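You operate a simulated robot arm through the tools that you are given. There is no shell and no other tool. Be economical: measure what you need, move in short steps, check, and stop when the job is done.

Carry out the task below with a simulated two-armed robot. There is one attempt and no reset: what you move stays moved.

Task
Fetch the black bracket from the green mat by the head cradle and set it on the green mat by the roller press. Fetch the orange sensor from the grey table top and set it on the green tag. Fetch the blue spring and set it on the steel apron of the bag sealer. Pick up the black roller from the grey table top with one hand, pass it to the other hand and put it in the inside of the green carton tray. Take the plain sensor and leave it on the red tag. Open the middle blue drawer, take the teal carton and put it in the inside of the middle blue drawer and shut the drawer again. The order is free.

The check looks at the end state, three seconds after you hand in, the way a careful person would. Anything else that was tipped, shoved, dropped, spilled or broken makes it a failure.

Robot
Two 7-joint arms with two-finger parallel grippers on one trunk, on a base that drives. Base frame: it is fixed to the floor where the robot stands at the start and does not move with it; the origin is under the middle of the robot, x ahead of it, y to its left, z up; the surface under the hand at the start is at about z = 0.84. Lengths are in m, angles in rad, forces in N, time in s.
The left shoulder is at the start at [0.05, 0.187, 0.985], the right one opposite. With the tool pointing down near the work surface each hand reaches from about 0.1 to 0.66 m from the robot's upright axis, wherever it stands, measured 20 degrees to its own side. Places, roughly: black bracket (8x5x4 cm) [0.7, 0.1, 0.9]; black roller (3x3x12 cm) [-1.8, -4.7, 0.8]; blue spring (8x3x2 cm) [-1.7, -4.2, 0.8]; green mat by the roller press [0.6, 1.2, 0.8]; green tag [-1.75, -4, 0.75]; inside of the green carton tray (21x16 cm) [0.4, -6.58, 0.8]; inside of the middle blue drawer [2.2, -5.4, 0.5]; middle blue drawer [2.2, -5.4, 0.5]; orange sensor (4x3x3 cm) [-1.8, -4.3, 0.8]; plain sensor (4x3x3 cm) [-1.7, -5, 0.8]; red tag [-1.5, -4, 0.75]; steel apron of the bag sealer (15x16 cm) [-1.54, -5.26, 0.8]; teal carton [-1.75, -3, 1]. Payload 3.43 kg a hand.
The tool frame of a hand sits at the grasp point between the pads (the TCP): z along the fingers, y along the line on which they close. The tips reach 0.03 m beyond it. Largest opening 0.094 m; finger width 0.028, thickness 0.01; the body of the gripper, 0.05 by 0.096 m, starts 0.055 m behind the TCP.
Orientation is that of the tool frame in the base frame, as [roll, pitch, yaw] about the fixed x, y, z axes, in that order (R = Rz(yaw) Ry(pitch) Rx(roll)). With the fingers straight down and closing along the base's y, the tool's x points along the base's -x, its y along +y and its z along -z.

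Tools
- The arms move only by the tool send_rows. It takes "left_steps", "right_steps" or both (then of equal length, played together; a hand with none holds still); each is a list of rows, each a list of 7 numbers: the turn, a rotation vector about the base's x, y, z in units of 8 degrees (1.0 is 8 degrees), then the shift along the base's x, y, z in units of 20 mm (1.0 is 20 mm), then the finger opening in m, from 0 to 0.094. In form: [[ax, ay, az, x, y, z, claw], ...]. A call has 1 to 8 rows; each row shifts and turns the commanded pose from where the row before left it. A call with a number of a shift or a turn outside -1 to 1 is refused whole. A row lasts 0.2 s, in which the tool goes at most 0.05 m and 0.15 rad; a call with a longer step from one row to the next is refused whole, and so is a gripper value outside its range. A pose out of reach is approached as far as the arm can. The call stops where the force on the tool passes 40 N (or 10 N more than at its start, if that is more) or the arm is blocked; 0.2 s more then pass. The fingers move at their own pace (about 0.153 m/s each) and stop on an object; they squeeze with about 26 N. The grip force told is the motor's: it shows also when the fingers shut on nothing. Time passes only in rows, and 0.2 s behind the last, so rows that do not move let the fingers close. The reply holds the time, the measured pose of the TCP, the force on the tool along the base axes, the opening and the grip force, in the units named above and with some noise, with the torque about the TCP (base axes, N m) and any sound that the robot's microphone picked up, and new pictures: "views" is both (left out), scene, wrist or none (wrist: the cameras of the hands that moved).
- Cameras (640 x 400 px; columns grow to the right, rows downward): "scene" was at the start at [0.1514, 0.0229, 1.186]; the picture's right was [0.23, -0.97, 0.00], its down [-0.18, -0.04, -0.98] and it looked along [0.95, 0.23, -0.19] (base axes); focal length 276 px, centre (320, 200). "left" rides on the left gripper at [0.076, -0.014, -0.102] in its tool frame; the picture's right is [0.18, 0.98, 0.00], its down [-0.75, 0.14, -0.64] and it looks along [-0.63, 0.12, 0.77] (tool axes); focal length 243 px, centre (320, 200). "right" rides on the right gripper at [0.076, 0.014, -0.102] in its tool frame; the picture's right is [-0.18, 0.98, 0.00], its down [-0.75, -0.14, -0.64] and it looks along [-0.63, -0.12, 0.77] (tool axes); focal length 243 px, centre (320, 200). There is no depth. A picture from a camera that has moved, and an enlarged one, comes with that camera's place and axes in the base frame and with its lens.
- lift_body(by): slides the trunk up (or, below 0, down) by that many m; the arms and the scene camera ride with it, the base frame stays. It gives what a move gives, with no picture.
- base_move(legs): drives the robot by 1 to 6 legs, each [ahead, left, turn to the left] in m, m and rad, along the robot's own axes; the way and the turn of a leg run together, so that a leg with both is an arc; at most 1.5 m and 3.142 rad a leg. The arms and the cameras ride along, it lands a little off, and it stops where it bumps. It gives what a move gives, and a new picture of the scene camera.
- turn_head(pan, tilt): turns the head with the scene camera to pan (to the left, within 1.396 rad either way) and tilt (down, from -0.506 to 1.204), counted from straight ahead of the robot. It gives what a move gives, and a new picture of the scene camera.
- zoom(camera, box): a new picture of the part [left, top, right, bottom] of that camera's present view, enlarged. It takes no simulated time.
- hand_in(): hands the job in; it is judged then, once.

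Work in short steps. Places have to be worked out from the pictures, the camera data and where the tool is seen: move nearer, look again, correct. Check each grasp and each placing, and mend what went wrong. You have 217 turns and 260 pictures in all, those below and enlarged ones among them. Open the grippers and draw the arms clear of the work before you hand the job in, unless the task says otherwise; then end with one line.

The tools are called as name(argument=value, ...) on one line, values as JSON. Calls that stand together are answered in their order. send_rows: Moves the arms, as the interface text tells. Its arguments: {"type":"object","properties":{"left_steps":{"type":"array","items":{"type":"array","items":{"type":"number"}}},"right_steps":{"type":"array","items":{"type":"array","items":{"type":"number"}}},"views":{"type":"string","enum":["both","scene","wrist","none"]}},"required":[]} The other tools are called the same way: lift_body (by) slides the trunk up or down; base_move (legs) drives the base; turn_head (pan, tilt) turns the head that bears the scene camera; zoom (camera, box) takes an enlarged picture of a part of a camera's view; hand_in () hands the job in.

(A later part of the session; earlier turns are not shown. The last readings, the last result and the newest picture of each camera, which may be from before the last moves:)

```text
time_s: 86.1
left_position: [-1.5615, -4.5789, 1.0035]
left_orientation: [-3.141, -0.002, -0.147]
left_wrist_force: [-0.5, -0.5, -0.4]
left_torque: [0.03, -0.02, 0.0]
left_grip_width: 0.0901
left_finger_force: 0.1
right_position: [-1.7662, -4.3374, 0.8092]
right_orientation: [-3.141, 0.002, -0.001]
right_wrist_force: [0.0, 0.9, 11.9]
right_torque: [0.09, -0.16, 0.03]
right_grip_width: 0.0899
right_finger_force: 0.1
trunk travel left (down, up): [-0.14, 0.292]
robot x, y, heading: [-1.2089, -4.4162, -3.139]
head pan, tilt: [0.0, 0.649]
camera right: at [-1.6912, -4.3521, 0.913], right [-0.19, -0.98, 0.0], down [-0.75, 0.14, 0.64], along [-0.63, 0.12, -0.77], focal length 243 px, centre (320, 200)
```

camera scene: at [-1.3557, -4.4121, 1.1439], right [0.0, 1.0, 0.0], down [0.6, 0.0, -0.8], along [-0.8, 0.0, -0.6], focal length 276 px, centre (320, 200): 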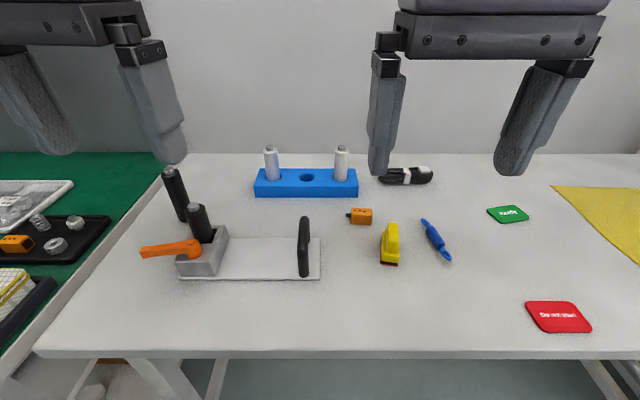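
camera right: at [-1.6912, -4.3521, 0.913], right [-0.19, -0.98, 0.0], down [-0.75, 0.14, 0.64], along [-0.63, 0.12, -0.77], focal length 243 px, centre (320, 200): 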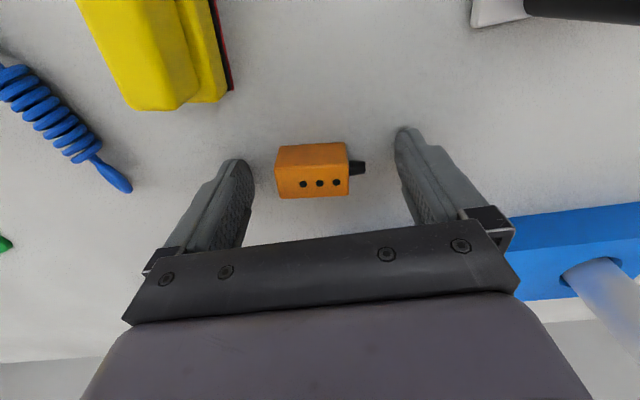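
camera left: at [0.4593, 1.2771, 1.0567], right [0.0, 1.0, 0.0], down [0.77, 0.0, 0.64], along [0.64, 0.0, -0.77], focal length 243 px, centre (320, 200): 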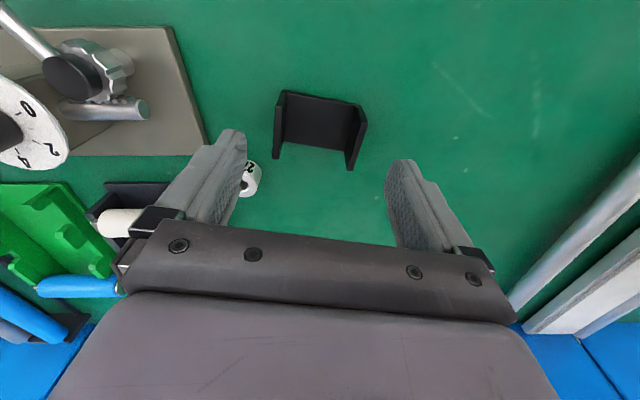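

Tips are lightly touching the table (surface ≈0.779). I back up 4 mm and close.

send_rows(right_steps=[[0, 0, 0, 0, 0, 0.2, 0.09], [0, 0, 0, 0, 0, 0, 0.02], [0, 0, 0, 0, 0, 0, 0.02], [0, 0, 0, 0, 0, 0, 0.02]], views="wrist")

```text
time_s: 87.1
left_position: [-1.5628, -4.5802, 1.0016]
left_orientation: [-3.14, -0.003, -0.147]
left_wrist_force: [-0.3, -0.3, -0.1]
left_torque: [-0.02, 0.01, 0.0]
left_grip_width: 0.0904
left_finger_force: 0.0
right_position: [-1.7682, -4.338, 0.8105]
right_orientation: [-3.14, -0.003, -0.001]
right_wrist_force: [0.8, 0.3, 0.5]
right_torque: [-0.01, 0.01, 0.02]
right_grip_width: 0.039
right_finger_force: 26.0
trunk travel left (down, up): [-0.14, 0.292]
robot x, y, heading: [-1.2111, -4.4115, -3.141]
head pan, tilt: [0.0, 0.649]
camera right: at [-1.692, -4.3525, 0.9144], right [-0.18, -0.98, 0.0], down [-0.76, 0.14, 0.64], along [-0.63, 0.12, -0.77], focal length 243 px, centre (320, 200)
```

right: 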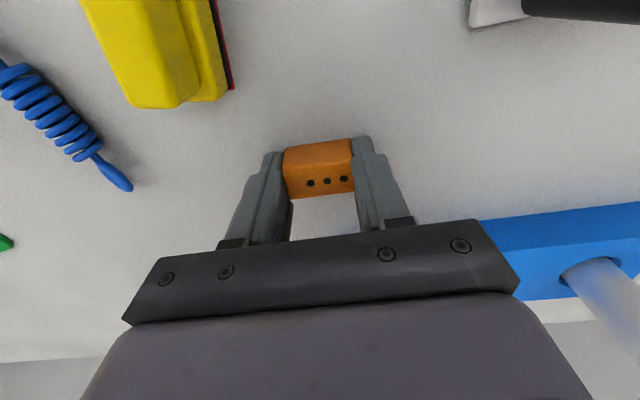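

Held at 39 mm. I lift and strafe the base right 0.22 m.

send_rows(right_steps=[[0, 0, 0, 0, 0, 1, 0.02], [0, 0, 0, 0, 0, 1, 0.02], [0, 0, 0, 0, 0, 1, 0.02], [0, 0, 0, 0, 0, 1, 0.02], [0, 0, 0, 0, 0, 1, 0.02]], views="none")

base_move(legs=[[0.0, -0.22, 0.0]])

```text
time_s: 88.3
left_position: [-1.5612, -4.581, 1.0021]
left_orientation: [-3.141, -0.002, -0.148]
left_wrist_force: [0.3, -0.1, -1.1]
left_torque: [-0.02, 0.02, 0.0]
left_grip_width: 0.0898
left_finger_force: 0.0
right_position: [-1.7664, -4.3386, 0.9118]
right_orientation: [3.141, -0.002, 0.0]
right_wrist_force: [0.0, -0.1, -1.3]
right_torque: [-0.01, 0.03, -0.02]
right_grip_width: 0.0393
right_finger_force: 26.3
trunk travel left (down, up): [-0.14, 0.292]
robot x, y, heading: [-1.2136, -4.4111, -3.139]
head pan, tilt: [0.0, 0.649]
```

```text
time_s: 90.9
left_position: [-1.5619, -4.3604, 1.0029]
left_orientation: [-3.141, -0.004, -0.147]
left_wrist_force: [0.1, 0.4, -1.2]
left_torque: [0.01, -0.02, 0.03]
left_grip_width: 0.0901
left_finger_force: 0.0
right_position: [-1.7674, -4.1185, 0.9111]
right_orientation: [-3.141, -0.001, 0.002]
right_wrist_force: [0.9, -0.4, -1.3]
right_torque: [-0.02, 0.02, -0.02]
right_grip_width: 0.0389
right_finger_force: 25.3
trunk travel left (down, up): [-0.14, 0.292]
robot x, y, heading: [-1.2125, -4.1929, -3.141]
head pan, tilt: [0.0, 0.649]
camera scene: at [-1.3558, -4.1913, 1.084], right [0.0, 1.0, 0.0], down [0.6, 0.0, -0.8], along [-0.8, 0.0, -0.6], focal length 276 px, centre (320, 200)
```

scene: 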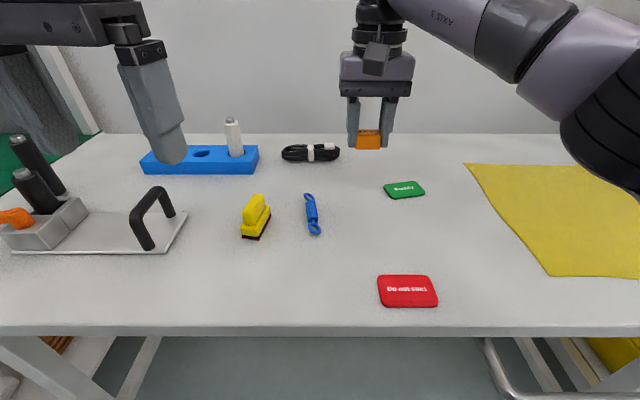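

The green tag comes out at (-1.792, -4.030). I move the right hand over it and look.

send_rows(right_steps=[[0, 0, 0, -0.25, 0.88, -0.3, 0.02], [0, 0, 0, -0.25, 0.88, -0.3, 0.02], [0, 0, 0, -0.25, 0.88, -0.3, 0.02], [0, 0, 0, -0.25, 0.88, -0.3, 0.02], [0, 0, 0, -0.25, 0.88, -0.3, 0.02]], views="wrist")

```text
time_s: 92.1
left_position: [-1.5622, -4.3596, 1.0016]
left_orientation: [-3.14, -0.003, -0.147]
left_wrist_force: [1.5, 0.5, 0.7]
left_torque: [0.01, 0.01, 0.0]
left_grip_width: 0.09
left_finger_force: 0.0
right_position: [-1.7927, -4.0293, 0.8811]
right_orientation: [-3.14, -0.002, -0.002]
right_wrist_force: [-0.3, 0.1, -1.0]
right_torque: [0.01, 0.03, -0.01]
right_grip_width: 0.039
right_finger_force: 26.2
trunk travel left (down, up): [-0.14, 0.292]
robot x, y, heading: [-1.2127, -4.1916, -3.137]
head pan, tilt: [0.0, 0.649]
camera right: at [-1.7175, -4.0436, 0.9844], right [-0.18, -0.98, 0.0], down [-0.75, 0.14, 0.64], along [-0.63, 0.12, -0.77], focal length 243 px, centre (320, 200)
```

right: 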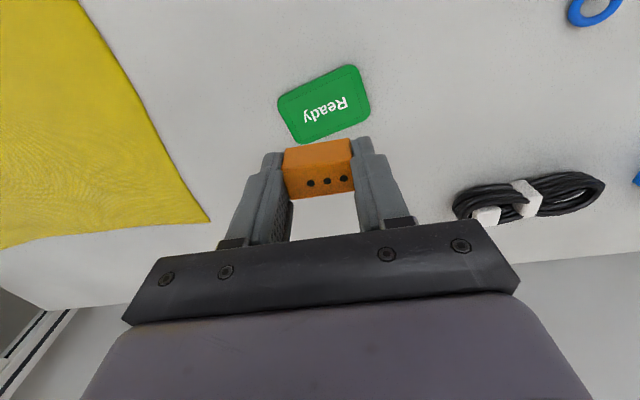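

The tag centre is (-1.784, -4.034), yaw about +0.22. I align and lower to just above the tag.

send_rows(right_steps=[[0, 0, 0.8, 0.45, -0.2, -0.5, 0.02], [0, 0, 0.8, 0, 0, -0.8, 0.02], [0, 0, 0, 0, 0, -1, 0.02], [0, 0, 0, 0, 0, -0.7, 0.02]], views="wrist")

```text
time_s: 93.1
left_position: [-1.5617, -4.3602, 1.0029]
left_orientation: [-3.141, -0.003, -0.147]
left_wrist_force: [0.1, 0.4, -0.5]
left_torque: [-0.01, 0.0, 0.02]
left_grip_width: 0.0901
left_finger_force: 0.0
right_position: [-1.7849, -4.0336, 0.8201]
right_orientation: [-3.14, -0.001, 0.222]
right_wrist_force: [-0.1, 0.4, -1.1]
right_torque: [0.03, 0.02, 0.0]
right_grip_width: 0.0388
right_finger_force: 25.8
trunk travel left (down, up): [-0.14, 0.292]
robot x, y, heading: [-1.2094, -4.1906, -3.14]
head pan, tilt: [0.0, 0.649]
camera right: at [-1.7069, -4.0301, 0.9244], right [0.04, -1.0, 0.0], down [-0.77, -0.03, 0.64], along [-0.64, -0.02, -0.77], focal length 243 px, centre (320, 200)
```

right: 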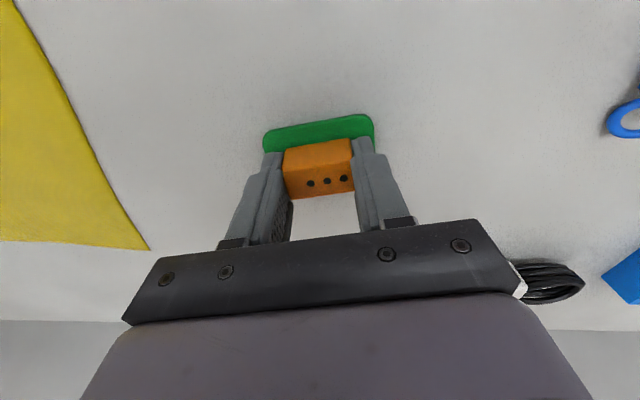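

Alignment looks right. I lower the last mm, open slowly and rise.

send_rows(right_steps=[[0, 0, 0, 0, 0, -0.25, 0.02], [0, 0, 0, 0, 0, -0.1, 0.02], [0, 0, 0, 0, 0, 0, 0.08], [0, 0, 0, 0, 0, 0, 0.08], [0, 0, 0, 0, 0, 0.6, 0.08], [0, 0, 0, 0, 0, 1, 0.08], [0, 0, 0, 0, 0, 1, 0.08], [0, 0, 0, 0, 0, 1, 0.08]], views="wrist")

```text
time_s: 94.9
left_position: [-1.5615, -4.3597, 1.0027]
left_orientation: [3.141, -0.001, -0.147]
left_wrist_force: [-0.3, 0.3, -0.1]
left_torque: [0.05, -0.02, -0.04]
left_grip_width: 0.0901
left_finger_force: 0.1
right_position: [-1.783, -4.0333, 0.8879]
right_orientation: [3.141, -0.001, 0.224]
right_wrist_force: [-0.1, -0.2, -0.9]
right_torque: [-0.03, -0.01, 0.01]
right_grip_width: 0.0802
right_finger_force: 0.0
trunk travel left (down, up): [-0.14, 0.292]
robot x, y, heading: [-1.2127, -4.1946, -3.138]
head pan, tilt: [0.0, 0.649]
camera right: at [-1.7066, -4.0302, 0.9911], right [0.04, -1.0, 0.0], down [-0.77, -0.03, 0.64], along [-0.64, -0.02, -0.77], focal length 243 px, centre (320, 200)
```

right: 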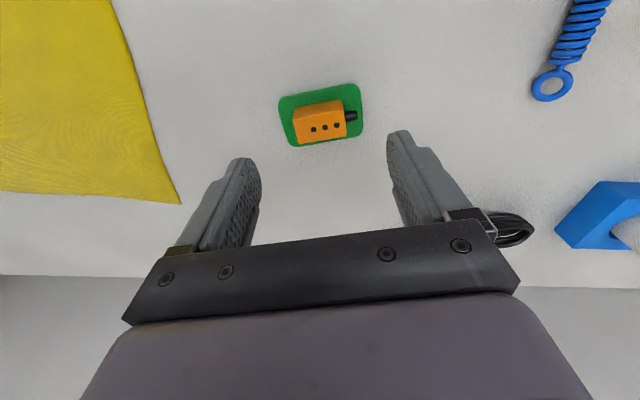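

Orange sensor sits squarely on the green tag. Now the left hand goes above the spring at (-1.715,-4.205), yaw +0.17, while the right hand retracts.

send_rows(left_steps=[[0, 0, 0.28, -0.95, 0.97, -0.6, 0.09], [0, 0, 0.28, -0.95, 0.97, -0.6, 0.09], [0, 0, 0.28, -0.95, 0.97, -0.6, 0.09], [0, 0, 0.28, -0.95, 0.97, -0.6, 0.09], [0, 0, 0.28, -0.95, 0.97, -0.6, 0.09], [0, 0, 0.28, -0.95, 0.97, -0.6, 0.09], [0, 0, 0.28, -0.95, 0.97, -0.6, 0.09], [0, 0, 0.28, -0.95, 0.97, -0.6, 0.09]], right_steps=[[0, 0, 0, 0.5, 0.3, 1, 0.08], [0, 0, 0, 1, 0.3, 1, 0.08], [0, 0, 0, 1, 0.3, 1, 0.08], [0, 0, 0, 1, 0.3, 0.5, 0.08], [0, 0, 0, 1, 0.3, 0, 0.08], [0, 0, 0, 1, 0, 0, 0.08], [0, 0, 0, 1, 0, 0, 0.08], [0, 0, 0, 1, 0, 0, 0.08]], views="both")

```text
time_s: 96.7
left_position: [-1.7138, -4.2033, 0.9047]
left_orientation: [-3.141, -0.003, 0.166]
left_wrist_force: [-0.1, -0.1, 0.3]
left_torque: [0.0, 0.0, 0.02]
left_grip_width: 0.09
left_finger_force: 0.0
right_position: [-1.6342, -4.0031, 0.9567]
right_orientation: [3.141, -0.001, 0.221]
right_wrist_force: [-0.4, 0.0, 0.2]
right_torque: [0.03, -0.01, 0.0]
right_grip_width: 0.0799
right_finger_force: 0.1
trunk travel left (down, up): [-0.14, 0.292]
robot x, y, heading: [-1.2128, -4.1898, -3.139]
head pan, tilt: [0.0, 0.649]
camera scene: at [-1.3557, -4.1913, 1.084], right [0.0, 1.0, 0.0], down [0.6, 0.0, -0.8], along [-0.8, 0.0, -0.6], focal length 276 px, centre (320, 200)
camera right: at [-1.5575, -4.0006, 1.0596], right [0.04, -1.0, 0.0], down [-0.77, -0.03, 0.64], along [-0.64, -0.02, -0.77], focal length 243 px, centre (320, 200)
camera left: at [-1.6434, -4.177, 1.0094], right [0.34, -0.94, 0.0], down [-0.72, -0.26, 0.64], along [-0.6, -0.22, -0.77], focal length 243 px, centre (320, 200)
```

scene: 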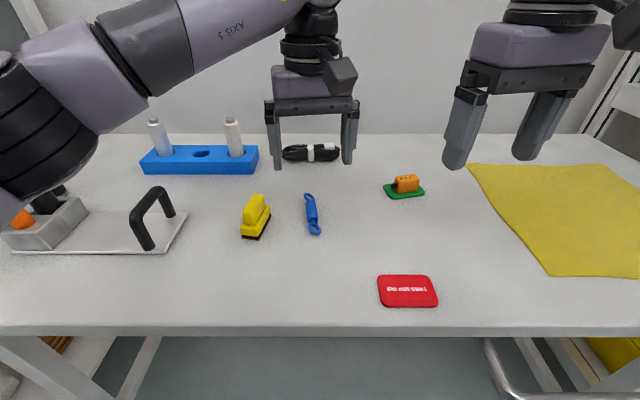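
right: 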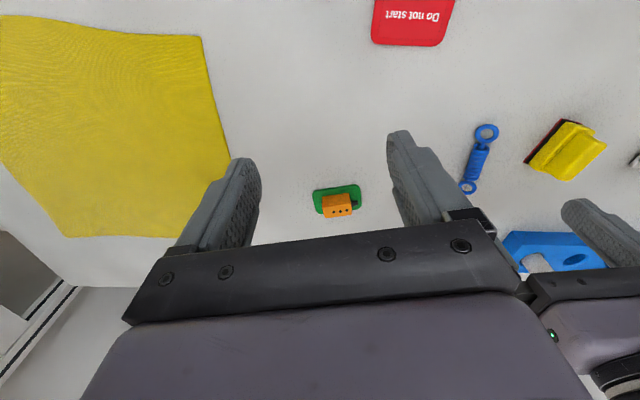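
left: 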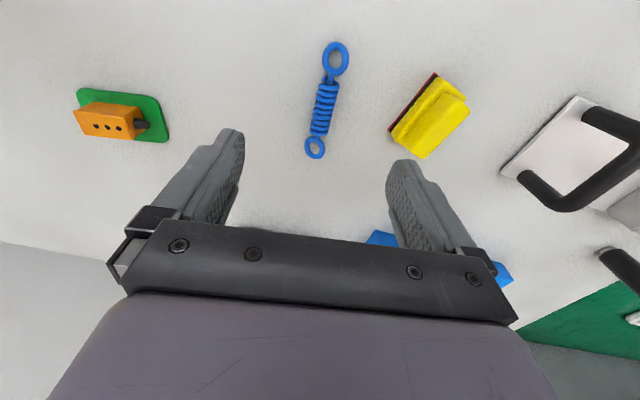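

Spring centre (-1.711,-4.207), yaw ≈0.11. I narrow the fingers to 0.06 to clear the yellow brush and descend.

send_rows(left_steps=[[0, 0, -0.35, 0.15, -0.15, -0.8, 0.06], [0, 0, 0, 0, 0, -1, 0.06], [0, 0, 0, 0, 0, -1, 0.06], [0, 0, 0, 0, 0, -1, 0.06], [0, 0, 0, 0, 0, -0.8, 0.06]], views="wrist")

```text
time_s: 97.9
left_position: [-1.711, -4.21, 0.8148]
left_orientation: [3.14, -0.001, 0.117]
left_wrist_force: [-0.1, 0.6, 0.0]
left_torque: [0.03, 0.0, 0.03]
left_grip_width: 0.0601
left_finger_force: 0.0
right_position: [-1.6335, -4.0047, 0.956]
right_orientation: [-3.141, -0.001, 0.224]
right_wrist_force: [0.1, -0.2, 0.5]
right_torque: [-0.03, -0.03, 0.01]
right_grip_width: 0.0799
right_finger_force: 0.0
trunk travel left (down, up): [-0.14, 0.292]
robot x, y, heading: [-1.2121, -4.193, -3.139]
head pan, tilt: [0.0, 0.649]
camera left: at [-1.6385, -4.1844, 0.9181], right [0.3, -0.95, 0.0], down [-0.73, -0.23, 0.64], along [-0.61, -0.19, -0.77], focal length 243 px, centre (320, 200)
```

left: 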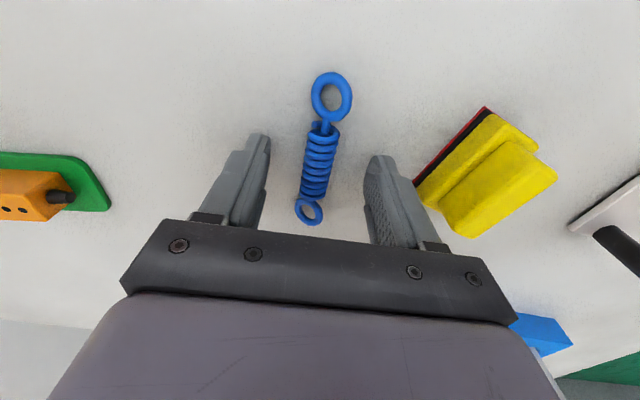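

Spring lies between the fingers. I lower 3 mm and close.

send_rows(left_steps=[[0, 0, 0, 0, 0, -0.15, 0.06], [0, 0, 0, 0, 0, 0, 0.0], [0, 0, 0, 0, 0, 0, 0.0], [0, 0, 0, 0, 0, 0, 0.0]], views="wrist")

```text
time_s: 98.9
left_position: [-1.7117, -4.2081, 0.8113]
left_orientation: [3.141, -0.005, 0.118]
left_wrist_force: [1.4, 0.0, 0.5]
left_torque: [0.0, -0.02, 0.02]
left_grip_width: 0.0169
left_finger_force: 25.9
right_position: [-1.6352, -4.0034, 0.9562]
right_orientation: [-3.141, -0.001, 0.223]
right_wrist_force: [0.7, -0.4, -0.2]
right_torque: [-0.02, -0.03, 0.02]
right_grip_width: 0.0799
right_finger_force: 0.1
trunk travel left (down, up): [-0.14, 0.292]
robot x, y, heading: [-1.2167, -4.1924, -3.145]
head pan, tilt: [0.0, 0.649]
camera left: at [-1.6388, -4.1844, 0.9154], right [0.3, -0.95, 0.0], down [-0.73, -0.23, 0.64], along [-0.61, -0.19, -0.77], focal length 243 px, centre (320, 200)
```

left: 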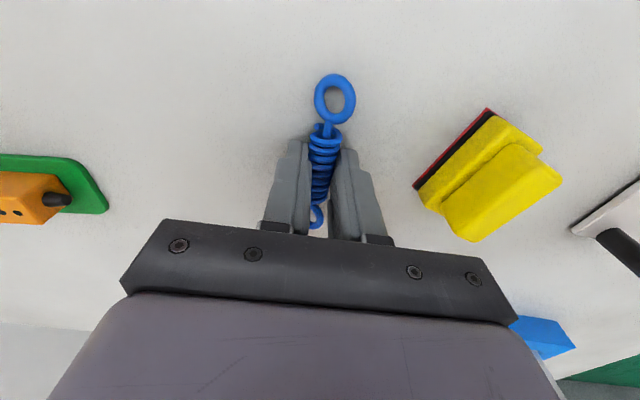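

Spring held (17 mm). I lift, retract, back off the base and go left to the green table.

send_rows(left_steps=[[0, 0, 0, 0, 0, 1, 0.0], [0, 0, 0, 0, 0, 1, 0.0], [0, 0, 0, 0.3, 0, 1, 0.0], [0, 0, 0, 0.9, -0.5, 1, 0.0], [0, 0, 0, 1, -0.8, 1, 0.0], [0, 0, 0, 1, -0.8, 1, 0.0], [0, 0, 0, 1, -0.8, 1, 0.0], [0, 0, 0, 1, -0.8, 1, 0.0]], views="none")

base_move(legs=[[-0.3, 0.0, 0.0], [0.0, 0.85, 0.0]])

```text
time_s: 100.7
left_position: [-1.6065, -4.2819, 0.9717]
left_orientation: [3.14, -0.004, 0.117]
left_wrist_force: [-0.1, 0.5, 0.1]
left_torque: [0.01, 0.03, 0.0]
left_grip_width: 0.0167
left_finger_force: 26.4
right_position: [-1.6342, -4.0033, 0.9566]
right_orientation: [-3.139, -0.002, 0.225]
right_wrist_force: [0.1, -0.4, 0.5]
right_torque: [0.02, 0.0, 0.02]
right_grip_width: 0.0799
right_finger_force: 0.0
trunk travel left (down, up): [-0.14, 0.292]
robot x, y, heading: [-1.2166, -4.1943, -3.137]
head pan, tilt: [0.0, 0.649]
```

```text
time_s: 110.1
left_position: [-1.3064, -5.132, 0.9721]
left_orientation: [-3.141, -0.003, 0.124]
left_wrist_force: [-0.5, 0.4, -1.2]
left_torque: [-0.01, 0.03, -0.01]
left_grip_width: 0.0167
left_finger_force: 26.4
right_position: [-1.3364, -4.8561, 0.9576]
right_orientation: [-3.14, -0.003, 0.23]
right_wrist_force: [-0.7, 0.1, -0.1]
right_torque: [-0.04, -0.02, 0.0]
right_grip_width: 0.0796
right_finger_force: 0.0
trunk travel left (down, up): [-0.14, 0.292]
robot x, y, heading: [-0.9116, -5.0471, -3.133]
head pan, tilt: [0.0, 0.649]
camera scene: at [-1.0563, -5.0422, 1.084], right [-0.01, 1.0, 0.0], down [0.6, 0.0, -0.8], along [-0.8, -0.01, -0.6], focal length 276 px, centre (320, 200)
```

scene: 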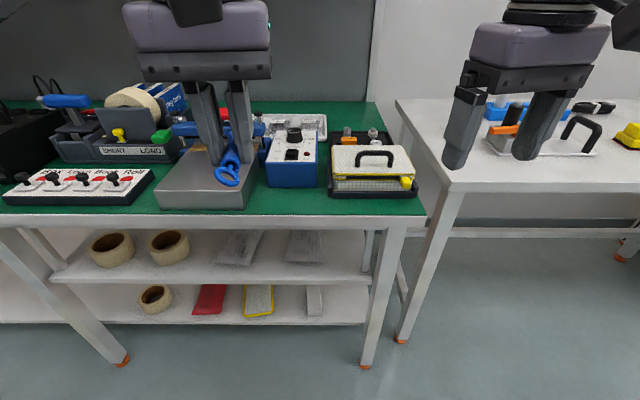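

I zoom in on the green table to identify the apron and the plain sensor.

zoom(camera="scene", box=[100, 60, 440, 272])

zoom(camera="scene", box=[440, 60, 640, 185])

```text
1.88 times, centred on (270, 166) of scene
camera zoom: at [-1.0563, -5.0422, 1.084], right [-0.01, 1.0, 0.0], down [0.6, 0.0, -0.8], along [-0.8, -0.01, -0.6], focal length 519 px, centre (414, 264)
```

zoom: 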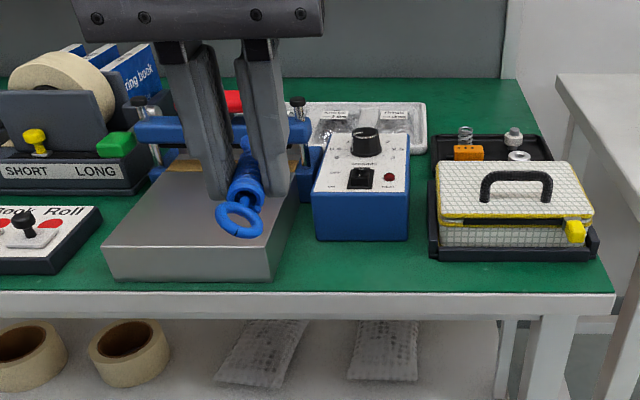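

```text
3.20 times, centred on (540, 122) of scene
camera zoom: at [-1.0563, -5.0422, 1.084], right [-0.01, 1.0, 0.0], down [0.6, 0.0, -0.8], along [-0.8, -0.01, -0.6], focal length 883 px, centre (-384, 448)
```

zoom: 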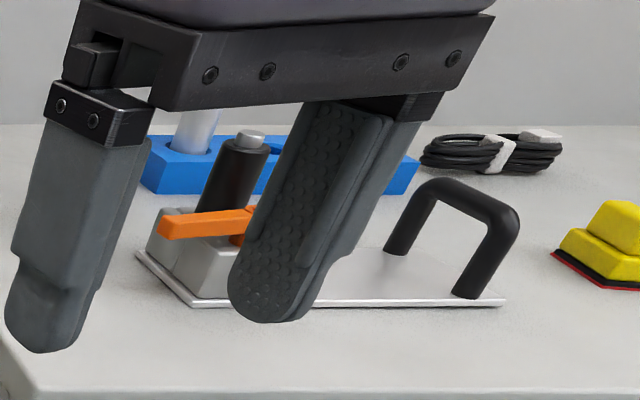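

The steel apron top is around (-1.54,-5.275,0.79), and the plain orange sensor sits in the black tray near (-1.675,-4.98). I drive closer for the spring placement.

base_move(legs=[[0.1, 0.06, -0.008]])

send_rows(left_steps=[[0, 0, 0, -0.6, -0.8, 0, 0.0], [0, 0, 0, -0.6, -0.8, 0, 0.0], [0, 0, 0, -0.6, -0.8, 0, 0.0], [0, 0, 0, -0.6, -0.8, 0, 0.0]], views="both")

```text
time_s: 111.3
left_position: [-1.4069, -5.19, 0.9723]
left_orientation: [3.14, -0.003, 0.114]
left_wrist_force: [0.8, -0.1, -0.7]
left_torque: [0.0, -0.03, -0.02]
left_grip_width: 0.0168
left_finger_force: 26.1
right_position: [-1.433, -4.9129, 0.9561]
right_orientation: [-3.139, -0.002, 0.22]
right_wrist_force: [0.0, -0.1, 0.0]
right_torque: [0.03, -0.02, -0.01]
right_grip_width: 0.0797
right_finger_force: 0.1
trunk travel left (down, up): [-0.14, 0.292]
robot x, y, heading: [-1.0094, -5.1033, 3.142]
head pan, tilt: [0.0, 0.649]
camera scene: at [-1.1553, -5.1011, 1.0839], right [0.0, 1.0, 0.0], down [0.6, 0.0, -0.8], along [-0.8, 0.0, -0.6], focal length 276 px, centre (320, 200)
```

scene: 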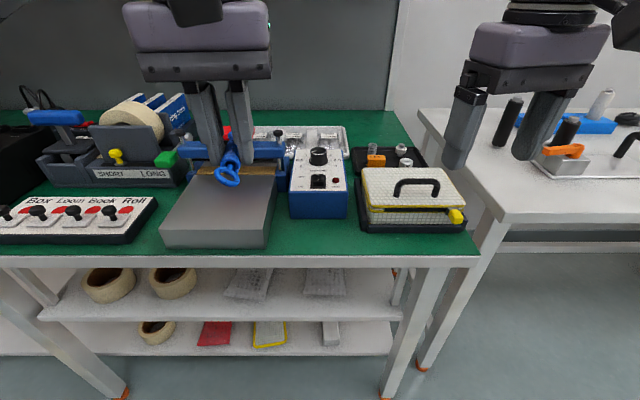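

```text
time_s: 112.3
left_position: [-1.4549, -5.2545, 0.9712]
left_orientation: [-3.141, -0.001, 0.113]
left_wrist_force: [0.6, -0.6, -0.7]
left_torque: [0.02, 0.04, -0.01]
left_grip_width: 0.0165
left_finger_force: 25.8
right_position: [-1.4336, -4.9133, 0.9567]
right_orientation: [-3.14, -0.002, 0.22]
right_wrist_force: [0.0, 0.2, 0.5]
right_torque: [0.01, -0.05, 0.02]
right_grip_width: 0.0802
right_finger_force: 0.0
trunk travel left (down, up): [-0.14, 0.292]
robot x, y, heading: [-1.0119, -5.0983, 3.143]
head pan, tilt: [0.0, 0.649]
camera scene: at [-1.1552, -5.1011, 1.0839], right [0.0, 1.0, 0.0], down [0.6, 0.0, -0.8], along [-0.8, 0.0, -0.6], focal length 276 px, centre (320, 200)
camera left: at [-1.382, -5.2318, 1.0748], right [0.29, -0.96, 0.0], down [-0.73, -0.23, 0.64], along [-0.61, -0.19, -0.77], focal length 243 px, centre (320, 200)
```

scene: 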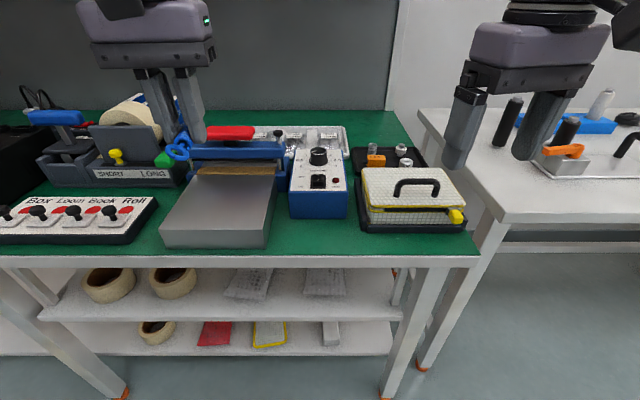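
left: 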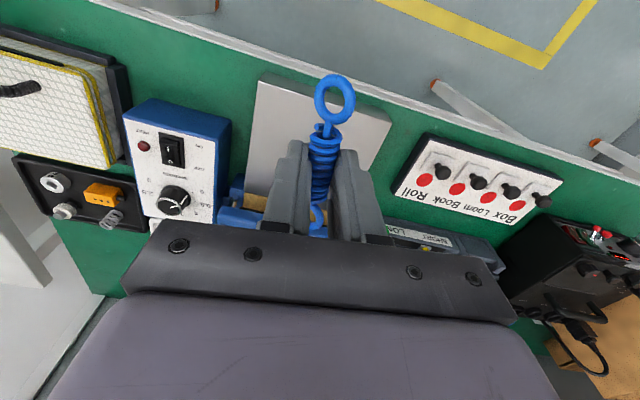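

zoom(camera="scene", box=[140, 110, 360, 260])

```text
2.67 times, centred on (250, 185) of scene
camera zoom: at [-1.1552, -5.1011, 1.0839], right [0.0, 1.0, 0.0], down [0.6, 0.0, -0.8], along [-0.8, 0.0, -0.6], focal length 736 px, centre (507, 240)
```

zoom: 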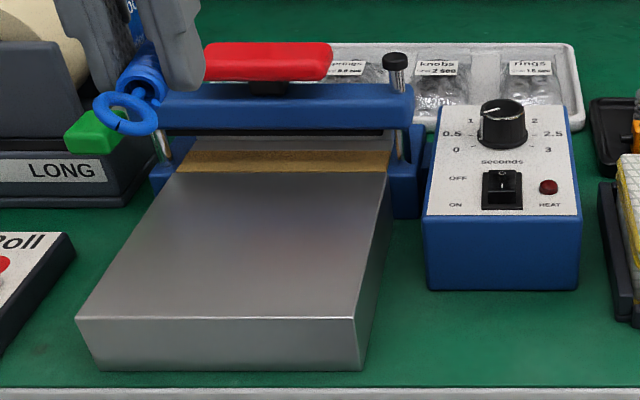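

Apron spans x -1.446…-1.593, y -5.183…-5.334, and its top is at z≈0.814. I place the spring at (-1.512,-5.257) with TCP z≈0.848.

send_rows(left_steps=[[0, 0, 0, -0.95, 0, -0.5, 0.0], [0, 0, 0, -0.95, 0, -0.8, 0.0], [0, 0, 0, -0.95, 0, -0.8, 0.0], [0, 0, 0, 0, 0, -1, 0.0], [0, 0, 0, 0, 0, -1, 0.0], [0, 0, 0, 0, 0, -1, 0.0], [0, 0, 0, 0, 0, -0.7, 0.0]], views="both")

```text
time_s: 114.0
left_position: [-1.5115, -5.2531, 0.8565]
left_orientation: [3.14, -0.003, 0.114]
left_wrist_force: [0.0, -0.6, -0.7]
left_torque: [-0.04, 0.02, -0.02]
left_grip_width: 0.0166
left_finger_force: 26.2
right_position: [-1.4347, -4.9132, 0.9564]
right_orientation: [-3.14, -0.001, 0.22]
right_wrist_force: [-0.1, -0.6, 0.7]
right_torque: [0.01, -0.01, -0.01]
right_grip_width: 0.0801
right_finger_force: 0.0
trunk travel left (down, up): [-0.14, 0.292]
robot x, y, heading: [-1.0107, -5.1041, 3.144]
head pan, tilt: [0.0, 0.649]
camera scene: at [-1.1553, -5.1011, 1.084], right [0.0, 1.0, 0.0], down [0.6, 0.0, -0.8], along [-0.8, 0.0, -0.6], focal length 276 px, centre (320, 200)
camera left: at [-1.4393, -5.2308, 0.9591], right [0.29, -0.96, 0.0], down [-0.73, -0.23, 0.64], along [-0.61, -0.19, -0.77], focal length 243 px, centre (320, 200)
```

scene: 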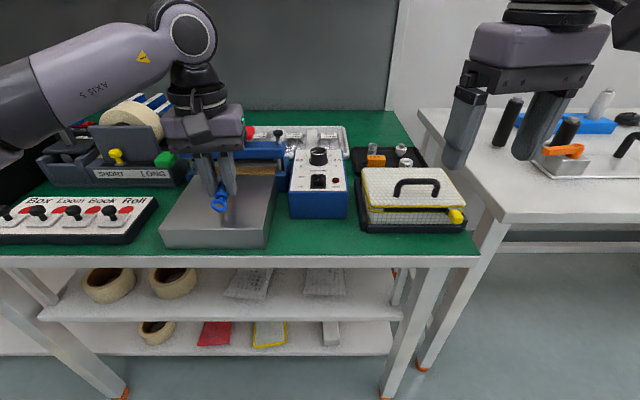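
left: 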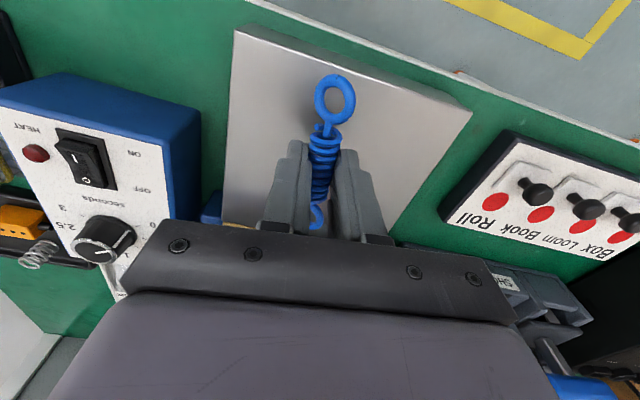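

Over the apron middle. I lower the last centimetre gently.

send_rows(left_steps=[[0, 0, 0, 0, 0, -0.25, 0.0], [0, 0, 0, 0, 0, -0.25, 0.0], [0, 0, 0, 0, 0, -0.1, 0.0], [0, 0, 0, 0, 0, 0, 0.0]], views="wrist")

```text
time_s: 115.0
left_position: [-1.5107, -5.2539, 0.8432]
left_orientation: [-3.141, -0.002, 0.114]
left_wrist_force: [0.1, -1.1, -0.9]
left_torque: [-0.01, 0.01, 0.01]
left_grip_width: 0.0164
left_finger_force: 25.8
right_position: [-1.4333, -4.913, 0.9559]
right_orientation: [-3.139, -0.003, 0.219]
right_wrist_force: [-0.5, 0.7, 0.1]
right_torque: [-0.01, 0.01, -0.01]
right_grip_width: 0.08
right_finger_force: 0.1
trunk travel left (down, up): [-0.14, 0.292]
robot x, y, heading: [-1.0101, -5.1036, 3.14]
head pan, tilt: [0.0, 0.649]
camera left: at [-1.4393, -5.2307, 0.9474], right [0.29, -0.96, 0.0], down [-0.73, -0.23, 0.64], along [-0.61, -0.19, -0.77], focal length 243 px, centre (320, 200)
```

left: 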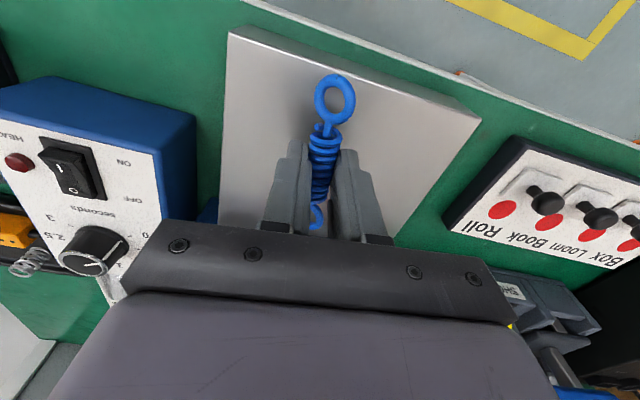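

No contact yet, so I continue down in small steps.

send_rows(left_steps=[[0, 0, 0, 0, 0, -0.12, 0.0], [0, 0, 0, 0, 0, -0.12, 0.0], [0, 0, 0, 0, 0, 0, 0.0]], views="none")

```text
time_s: 115.8
left_position: [-1.5117, -5.2546, 0.8395]
left_orientation: [-3.14, -0.003, 0.114]
left_wrist_force: [0.2, 0.0, -0.1]
left_torque: [0.0, -0.01, -0.01]
left_grip_width: 0.0165
left_finger_force: 26.2
right_position: [-1.4325, -4.9134, 0.9566]
right_orientation: [-3.141, -0.003, 0.221]
right_wrist_force: [0.3, 0.4, 0.0]
right_torque: [0.01, 0.02, 0.01]
right_grip_width: 0.0797
right_finger_force: 0.1
trunk travel left (down, up): [-0.14, 0.292]
robot x, y, heading: [-1.0093, -5.101, 3.144]
head pan, tilt: [0.0, 0.649]
```

send_rows(left_steps=[[0, 0, 0, 0, 0, -0.12, 0.0], [0, 0, 0, 0, 0, -0.12, 0.0], [0, 0, 0, 0, 0, 0, 0.0]], views="none")

```text
time_s: 116.5
left_position: [-1.511, -5.2534, 0.8347]
left_orientation: [3.14, -0.002, 0.114]
left_wrist_force: [0.0, 0.3, -0.4]
left_torque: [-0.02, 0.03, 0.02]
left_grip_width: 0.0164
left_finger_force: 26.1
right_position: [-1.4341, -4.9124, 0.9571]
right_orientation: [-3.141, -0.001, 0.219]
right_wrist_force: [-0.5, -0.2, -0.2]
right_torque: [-0.03, -0.02, -0.02]
right_grip_width: 0.0803
right_finger_force: 0.2
trunk travel left (down, up): [-0.14, 0.292]
robot x, y, heading: [-1.0131, -5.0962, 3.141]
head pan, tilt: [0.0, 0.649]
```

Still free; the apron may be at z≈0.795 (if 16 cm wide). I continue.

send_rows(left_steps=[[0, 0, 0, -0.3, -0.2, -0.12, 0.0], [0, 0, 0, 0, -0.1, -0.12, 0.0], [0, 0, 0, 0, 0, -0.1, 0.0], [0, 0, 0, 0, 0, 0, 0.0]], views="wrist")

```text
time_s: 117.5
left_position: [-1.5189, -5.2606, 0.8283]
left_orientation: [-3.14, -0.002, 0.113]
left_wrist_force: [-0.1, -0.3, -0.3]
left_torque: [0.01, -0.02, 0.01]
left_grip_width: 0.0164
left_finger_force: 25.9
right_position: [-1.4331, -4.9133, 0.9559]
right_orientation: [-3.139, 0.0, 0.22]
right_wrist_force: [-0.3, 0.0, 0.3]
right_torque: [-0.02, 0.02, -0.02]
right_grip_width: 0.0801
right_finger_force: 0.0
trunk travel left (down, up): [-0.14, 0.292]
robot x, y, heading: [-1.0143, -5.1053, 3.144]
head pan, tilt: [0.0, 0.649]
camera left: at [-1.4452, -5.2368, 0.9312], right [0.29, -0.96, 0.0], down [-0.73, -0.23, 0.64], along [-0.61, -0.19, -0.77], focal length 243 px, centre (320, 200)
```

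left: 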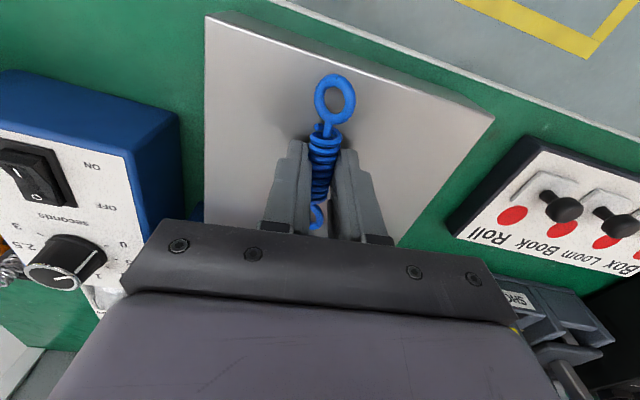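

send_rows(left_steps=[[0, 0, 0, 0, 0, -0.12, 0.0], [0, 0, 0, 0, 0, -0.12, 0.0], [0, 0, 0, 0, 0, -0.12, 0.0], [0, 0, 0, 0, 0, 0, 0.0]], views="none")

```text
time_s: 118.5
left_position: [-1.5168, -5.2602, 0.8258]
left_orientation: [-3.141, 0.005, 0.116]
left_wrist_force: [0.0, -6.4, 31.4]
left_torque: [-0.3, -0.32, -0.16]
left_grip_width: 0.0168
left_finger_force: 26.3
right_position: [-1.4316, -4.9135, 0.9576]
right_orientation: [-3.14, -0.002, 0.219]
right_wrist_force: [0.3, 0.4, -0.1]
right_torque: [-0.05, -0.03, -0.01]
right_grip_width: 0.0799
right_finger_force: 0.0
trunk travel left (down, up): [-0.14, 0.292]
robot x, y, heading: [-1.0106, -5.0999, 3.136]
head pan, tilt: [0.0, 0.649]
```

Contact at z≈0.826 (apron top ≈0.796). I ease up 4 mm, open, and rise.

send_rows(left_steps=[[0, 0, 0, 0, 0, 0.22, 0.0], [0, 0, 0, 0, 0, 0, 0.05], [0, 0, 0, 0, 0, 0, 0.05], [0, 0, 0, 0, 0, 0.6, 0.05], [0, 0, 0, 0, 0, 1, 0.05], [0, 0, 0, 0, 0, 1, 0.05], [0, 0, 0, 0, 0, 1, 0.05], [0, 0, 0, 0, 0, 1, 0.05]], views="wrist")

```text
time_s: 120.3
left_position: [-1.5174, -5.2595, 0.917]
left_orientation: [3.141, -0.001, 0.113]
left_wrist_force: [-0.1, 0.5, 0.7]
left_torque: [-0.02, 0.03, 0.0]
left_grip_width: 0.0502
left_finger_force: 0.0
right_position: [-1.4343, -4.9122, 0.9564]
right_orientation: [-3.14, -0.002, 0.22]
right_wrist_force: [-0.5, -0.3, -0.4]
right_torque: [0.01, 0.0, 0.05]
right_grip_width: 0.0796
right_finger_force: 0.0
trunk travel left (down, up): [-0.14, 0.292]
robot x, y, heading: [-1.0126, -5.0973, 3.145]
head pan, tilt: [0.0, 0.649]
camera left: at [-1.4451, -5.2363, 1.0207], right [0.29, -0.96, 0.0], down [-0.73, -0.23, 0.64], along [-0.61, -0.19, -0.77], focal length 243 px, centre (320, 200)
```

left: 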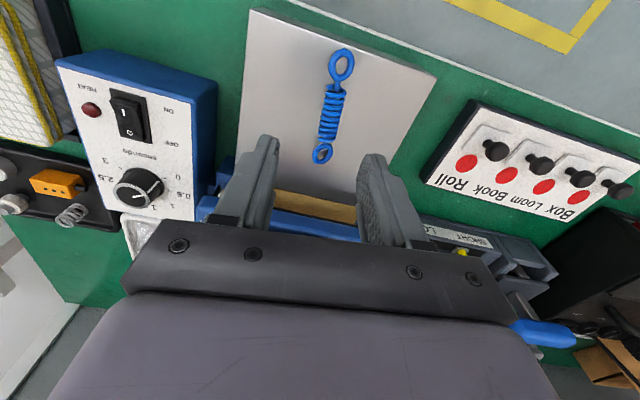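

Spring rests on the apron. I retract the left hand up and back, then drive closer for the plain sensor at about (-1.715,-4.972).

send_rows(left_steps=[[0, 0, 0, 0.3, 0, 1, 0.05], [0, 0, 0, 1, 0, 1, 0.05], [0, 0, 0, 1, 0, 1, 0.05], [0, 0, 0, 1, 0, 1, 0.05], [0, 0, 0, 1, 0, 0.5, 0.05], [0, 0, 0, 1, 0, 0, 0.05], [0, 0, 0, 1, 0, 0, 0.05], [0, 0, 0, 1, 0, 0, 0.05]], views="none")

base_move(legs=[[0.12, 0.0, 0.0]])

turn_head(pan=-0.25, tilt=0.75)

```text
time_s: 122.2
left_position: [-1.3721, -5.2606, 1.0062]
left_orientation: [-3.141, -0.003, 0.116]
left_wrist_force: [0.0, 0.3, 0.3]
left_torque: [-0.05, 0.01, 0.01]
left_grip_width: 0.0502
left_finger_force: 0.1
right_position: [-1.4339, -4.9134, 0.9575]
right_orientation: [-3.138, -0.003, 0.221]
right_wrist_force: [-0.4, 0.0, 0.5]
right_torque: [-0.01, -0.01, 0.01]
right_grip_width: 0.0799
right_finger_force: 0.0
trunk travel left (down, up): [-0.14, 0.292]
robot x, y, heading: [-1.0154, -5.1022, 3.143]
head pan, tilt: [0.0, 0.649]
```

```text
time_s: 123.4
left_position: [-1.4905, -5.26, 1.0073]
left_orientation: [3.141, -0.001, 0.112]
left_wrist_force: [-0.4, 0.3, -0.5]
left_torque: [-0.02, -0.01, 0.01]
left_grip_width: 0.0502
left_finger_force: 0.1
right_position: [-1.5512, -4.9131, 0.9563]
right_orientation: [-3.141, 0.0, 0.221]
right_wrist_force: [0.0, 0.0, 0.0]
right_torque: [-0.01, -0.02, -0.05]
right_grip_width: 0.08
right_finger_force: 0.1
trunk travel left (down, up): [-0.14, 0.292]
robot x, y, heading: [-1.1294, -5.1015, 3.143]
head pan, tilt: [0.0, 0.649]
camera scene: at [-1.2741, -5.101, 1.0839], right [0.0, 1.0, 0.0], down [0.6, 0.0, -0.8], along [-0.8, 0.0, -0.6], focal length 276 px, centre (320, 200)
```

scene: 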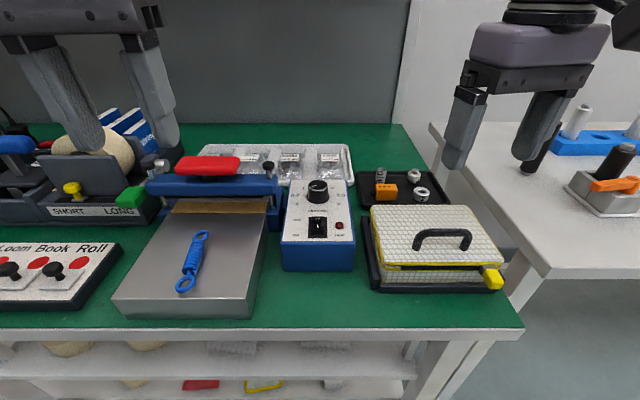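

```text
time_s: 124.2
left_position: [-1.4913, -5.2604, 1.0056]
left_orientation: [3.141, -0.002, 0.113]
left_wrist_force: [-0.4, 0.5, 0.3]
left_torque: [-0.01, 0.02, 0.04]
left_grip_width: 0.0501
left_finger_force: 0.1
right_position: [-1.552, -4.9132, 0.9568]
right_orientation: [-3.141, -0.002, 0.22]
right_wrist_force: [0.9, 0.7, 0.3]
right_torque: [0.01, -0.02, -0.02]
right_grip_width: 0.0799
right_finger_force: 0.0
trunk travel left (down, up): [-0.14, 0.292]
robot x, y, heading: [-1.1317, -5.1037, 3.144]
head pan, tilt: [-0.25, 0.75]
camera scene: at [-1.2675, -5.0805, 1.0754], right [0.25, 0.97, 0.0], down [0.66, -0.17, -0.73], along [-0.71, 0.18, -0.68], focal length 276 px, centre (320, 200)
```

scene: 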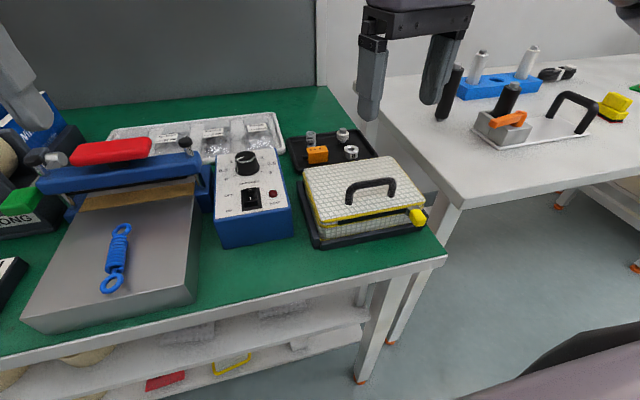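

Consistent: sensor at (-1.711,-4.973). I move the right hand above it for a closer look.

send_rows(right_steps=[[0, 0, -0.2, -1, -0.37, 0, 0.08], [0, 0, -0.2, -1, -0.37, 0, 0.08], [0, 0, -0.2, -1, -0.37, -0.4, 0.08], [0, 0, -0.2, -1, -0.37, -0.5, 0.08], [0, 0, -0.2, -1, -0.37, -0.5, 0.08], [0, 0, -0.2, -1, -0.37, -0.6, 0.08], [0, 0, -0.2, -1, -0.37, -0.6, 0.08], [0, 0, -0.2, -0.95, -0.37, -0.6, 0.08]], views="wrist")

```text
time_s: 126.0
left_position: [-1.4911, -5.2594, 1.0059]
left_orientation: [-3.141, -0.003, 0.112]
left_wrist_force: [0.8, 0.3, -0.5]
left_torque: [0.02, -0.02, -0.01]
left_grip_width: 0.0504
left_finger_force: 0.0
right_position: [-1.7109, -4.9719, 0.8925]
right_orientation: [-3.14, -0.002, -0.002]
right_wrist_force: [0.9, -0.7, 0.0]
right_torque: [-0.01, 0.0, 0.01]
right_grip_width: 0.0801
right_finger_force: 0.0
trunk travel left (down, up): [-0.14, 0.292]
robot x, y, heading: [-1.1343, -5.1034, 3.138]
head pan, tilt: [-0.25, 0.75]
camera right: at [-1.6359, -4.9859, 0.9953], right [-0.19, -0.98, 0.0], down [-0.75, 0.14, 0.64], along [-0.63, 0.12, -0.77], focal length 243 px, centre (320, 200)
```

right: 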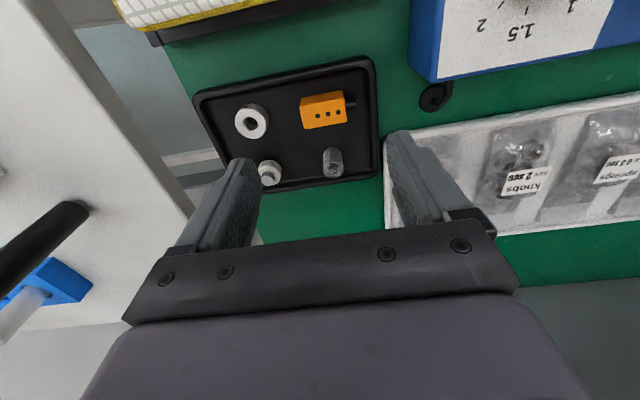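

The sensor is directly below the hand, in the tray between other parts. I narrow to 0.056 and descend to z≈0.80.

send_rows(right_steps=[[0, 0, 0, 0, 0, -0.7, 0.056], [0, 0, 0, 0, 0, -1, 0.056], [0, 0, 0, 0, 0, -1, 0.056], [0, 0, 0, 0, 0, -1, 0.056], [0, 0, 0, 0, 0, -0.8, 0.056]], views="wrist")

```text
time_s: 127.2
left_position: [-1.4915, -5.2609, 1.0065]
left_orientation: [-3.141, -0.003, 0.113]
left_wrist_force: [0.3, 0.2, 0.2]
left_torque: [0.0, -0.02, -0.05]
left_grip_width: 0.0499
left_finger_force: 0.0
right_position: [-1.7116, -4.9723, 0.8016]
right_orientation: [-3.14, -0.001, -0.004]
right_wrist_force: [0.4, 1.0, 0.3]
right_torque: [-0.01, 0.01, 0.0]
right_grip_width: 0.0559
right_finger_force: 0.1
trunk travel left (down, up): [-0.14, 0.292]
robot x, y, heading: [-1.1314, -5.1016, 3.142]
head pan, tilt: [-0.25, 0.75]
camera right: at [-1.6359, -4.9866, 0.905], right [-0.19, -0.98, 0.0], down [-0.75, 0.14, 0.64], along [-0.63, 0.12, -0.77], focal length 243 px, centre (320, 200)
```

right: 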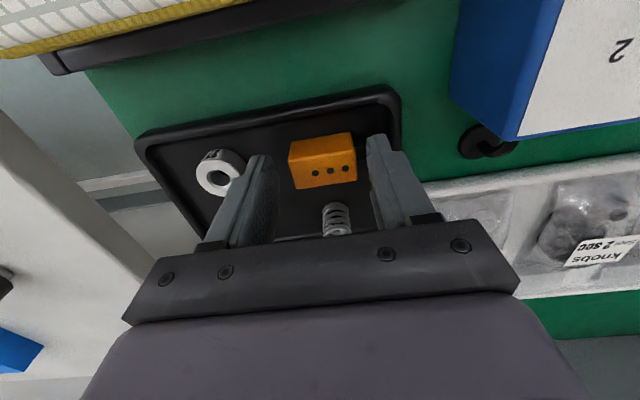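

Well centred. I lower 1 cm more and close.

send_rows(right_steps=[[0, 0, 0, 0, 0, -0.25, 0.056], [0, 0, 0, 0, 0, -0.25, 0.056], [0, 0, 0, 0, 0, 0, 0.02], [0, 0, 0, 0, 0, 0, 0.02], [0, 0, 0, 0, 0, 0, 0.02]], views="wrist")

```text
time_s: 128.4
left_position: [-1.4925, -5.2597, 1.007]
left_orientation: [3.141, -0.002, 0.114]
left_wrist_force: [0.1, -0.2, -0.4]
left_torque: [0.02, 0.02, -0.03]
left_grip_width: 0.0499
left_finger_force: 0.1
right_position: [-1.7113, -4.9735, 0.7919]
right_orientation: [3.141, -0.002, -0.003]
right_wrist_force: [-0.8, -0.3, 2.6]
right_torque: [-0.03, 0.06, 0.0]
right_grip_width: 0.0388
right_finger_force: 25.8
trunk travel left (down, up): [-0.14, 0.292]
robot x, y, heading: [-1.1285, -5.1032, 3.141]
head pan, tilt: [-0.25, 0.75]
camera right: at [-1.6357, -4.9864, 0.8956], right [-0.19, -0.98, 0.0], down [-0.75, 0.14, 0.64], along [-0.63, 0.12, -0.77], focal length 243 px, centre (320, 200)
```

right: 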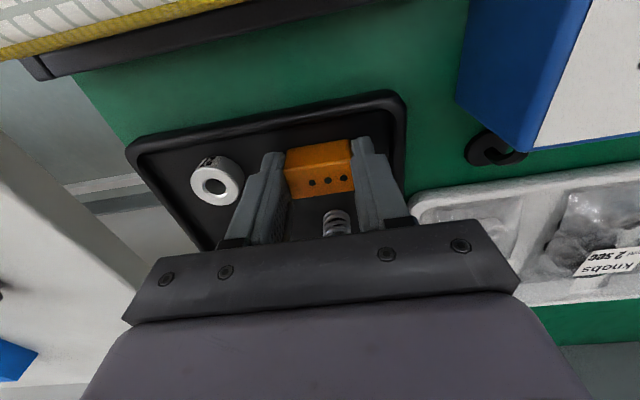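

Held at 39 mm. I lift and retract, back off, and strafe right toward the red tag.

send_rows(right_steps=[[0, 0, 0, 0, 0, 1, 0.02], [0, 0, 0, 0, 0, 1, 0.02], [0, 0, 0, 0, 0, 1, 0.02], [0, 0, 0, 0, 0, 1, 0.02], [0, 0, 0, 0.5, 0, 1, 0.02], [0, 0, 0, 1, 0, 1, 0.02], [0, 0, 0, 1, 0, 1, 0.02], [0, 0, 0, 1, 0, 1, 0.02]], views="none")

base_move(legs=[[-0.2, 0.0, 0.0], [0.0, -0.85, 0.0], [0.22, 0.0, 0.0]])

```text
time_s: 130.2
left_position: [-1.4908, -5.2612, 1.0065]
left_orientation: [3.141, -0.003, 0.113]
left_wrist_force: [1.1, 0.3, 0.5]
left_torque: [0.01, 0.02, 0.04]
left_grip_width: 0.05
left_finger_force: 0.0
right_position: [-1.6406, -4.9728, 0.952]
right_orientation: [-3.139, 0.0, -0.005]
right_wrist_force: [0.2, 0.3, 0.1]
right_torque: [-0.01, -0.02, 0.04]
right_grip_width: 0.0387
right_finger_force: 26.0
trunk travel left (down, up): [-0.14, 0.292]
robot x, y, heading: [-1.129, -5.0996, 3.143]
head pan, tilt: [-0.25, 0.75]
```

```text
time_s: 140.5
left_position: [-1.5098, -4.407, 1.0064]
left_orientation: [3.141, 0.0, 0.113]
left_wrist_force: [0.1, 0.2, 0.2]
left_torque: [-0.03, 0.01, -0.03]
left_grip_width: 0.0501
left_finger_force: 0.0
right_position: [-1.6604, -4.1183, 0.9512]
right_orientation: [-3.139, 0.0, -0.004]
right_wrist_force: [0.1, 0.0, -0.3]
right_torque: [0.0, -0.04, 0.01]
right_grip_width: 0.0388
right_finger_force: 25.2
trunk travel left (down, up): [-0.14, 0.292]
robot x, y, heading: [-1.1524, -4.2449, 3.139]
head pan, tilt: [-0.25, 0.75]
camera scene: at [-1.2856, -4.2263, 1.0753], right [0.25, 0.97, 0.0], down [0.66, -0.17, -0.73], along [-0.71, 0.18, -0.68], focal length 276 px, centre (320, 200)
```

scene: 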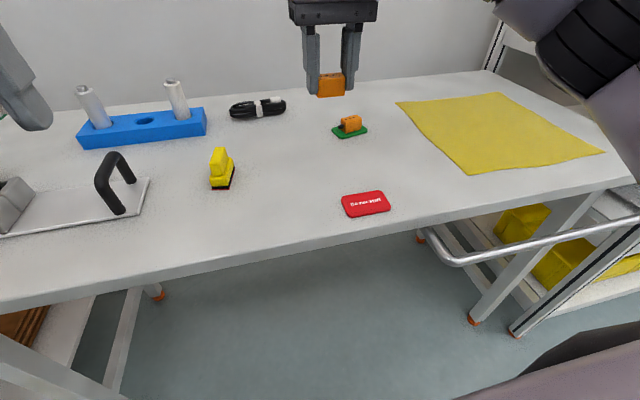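

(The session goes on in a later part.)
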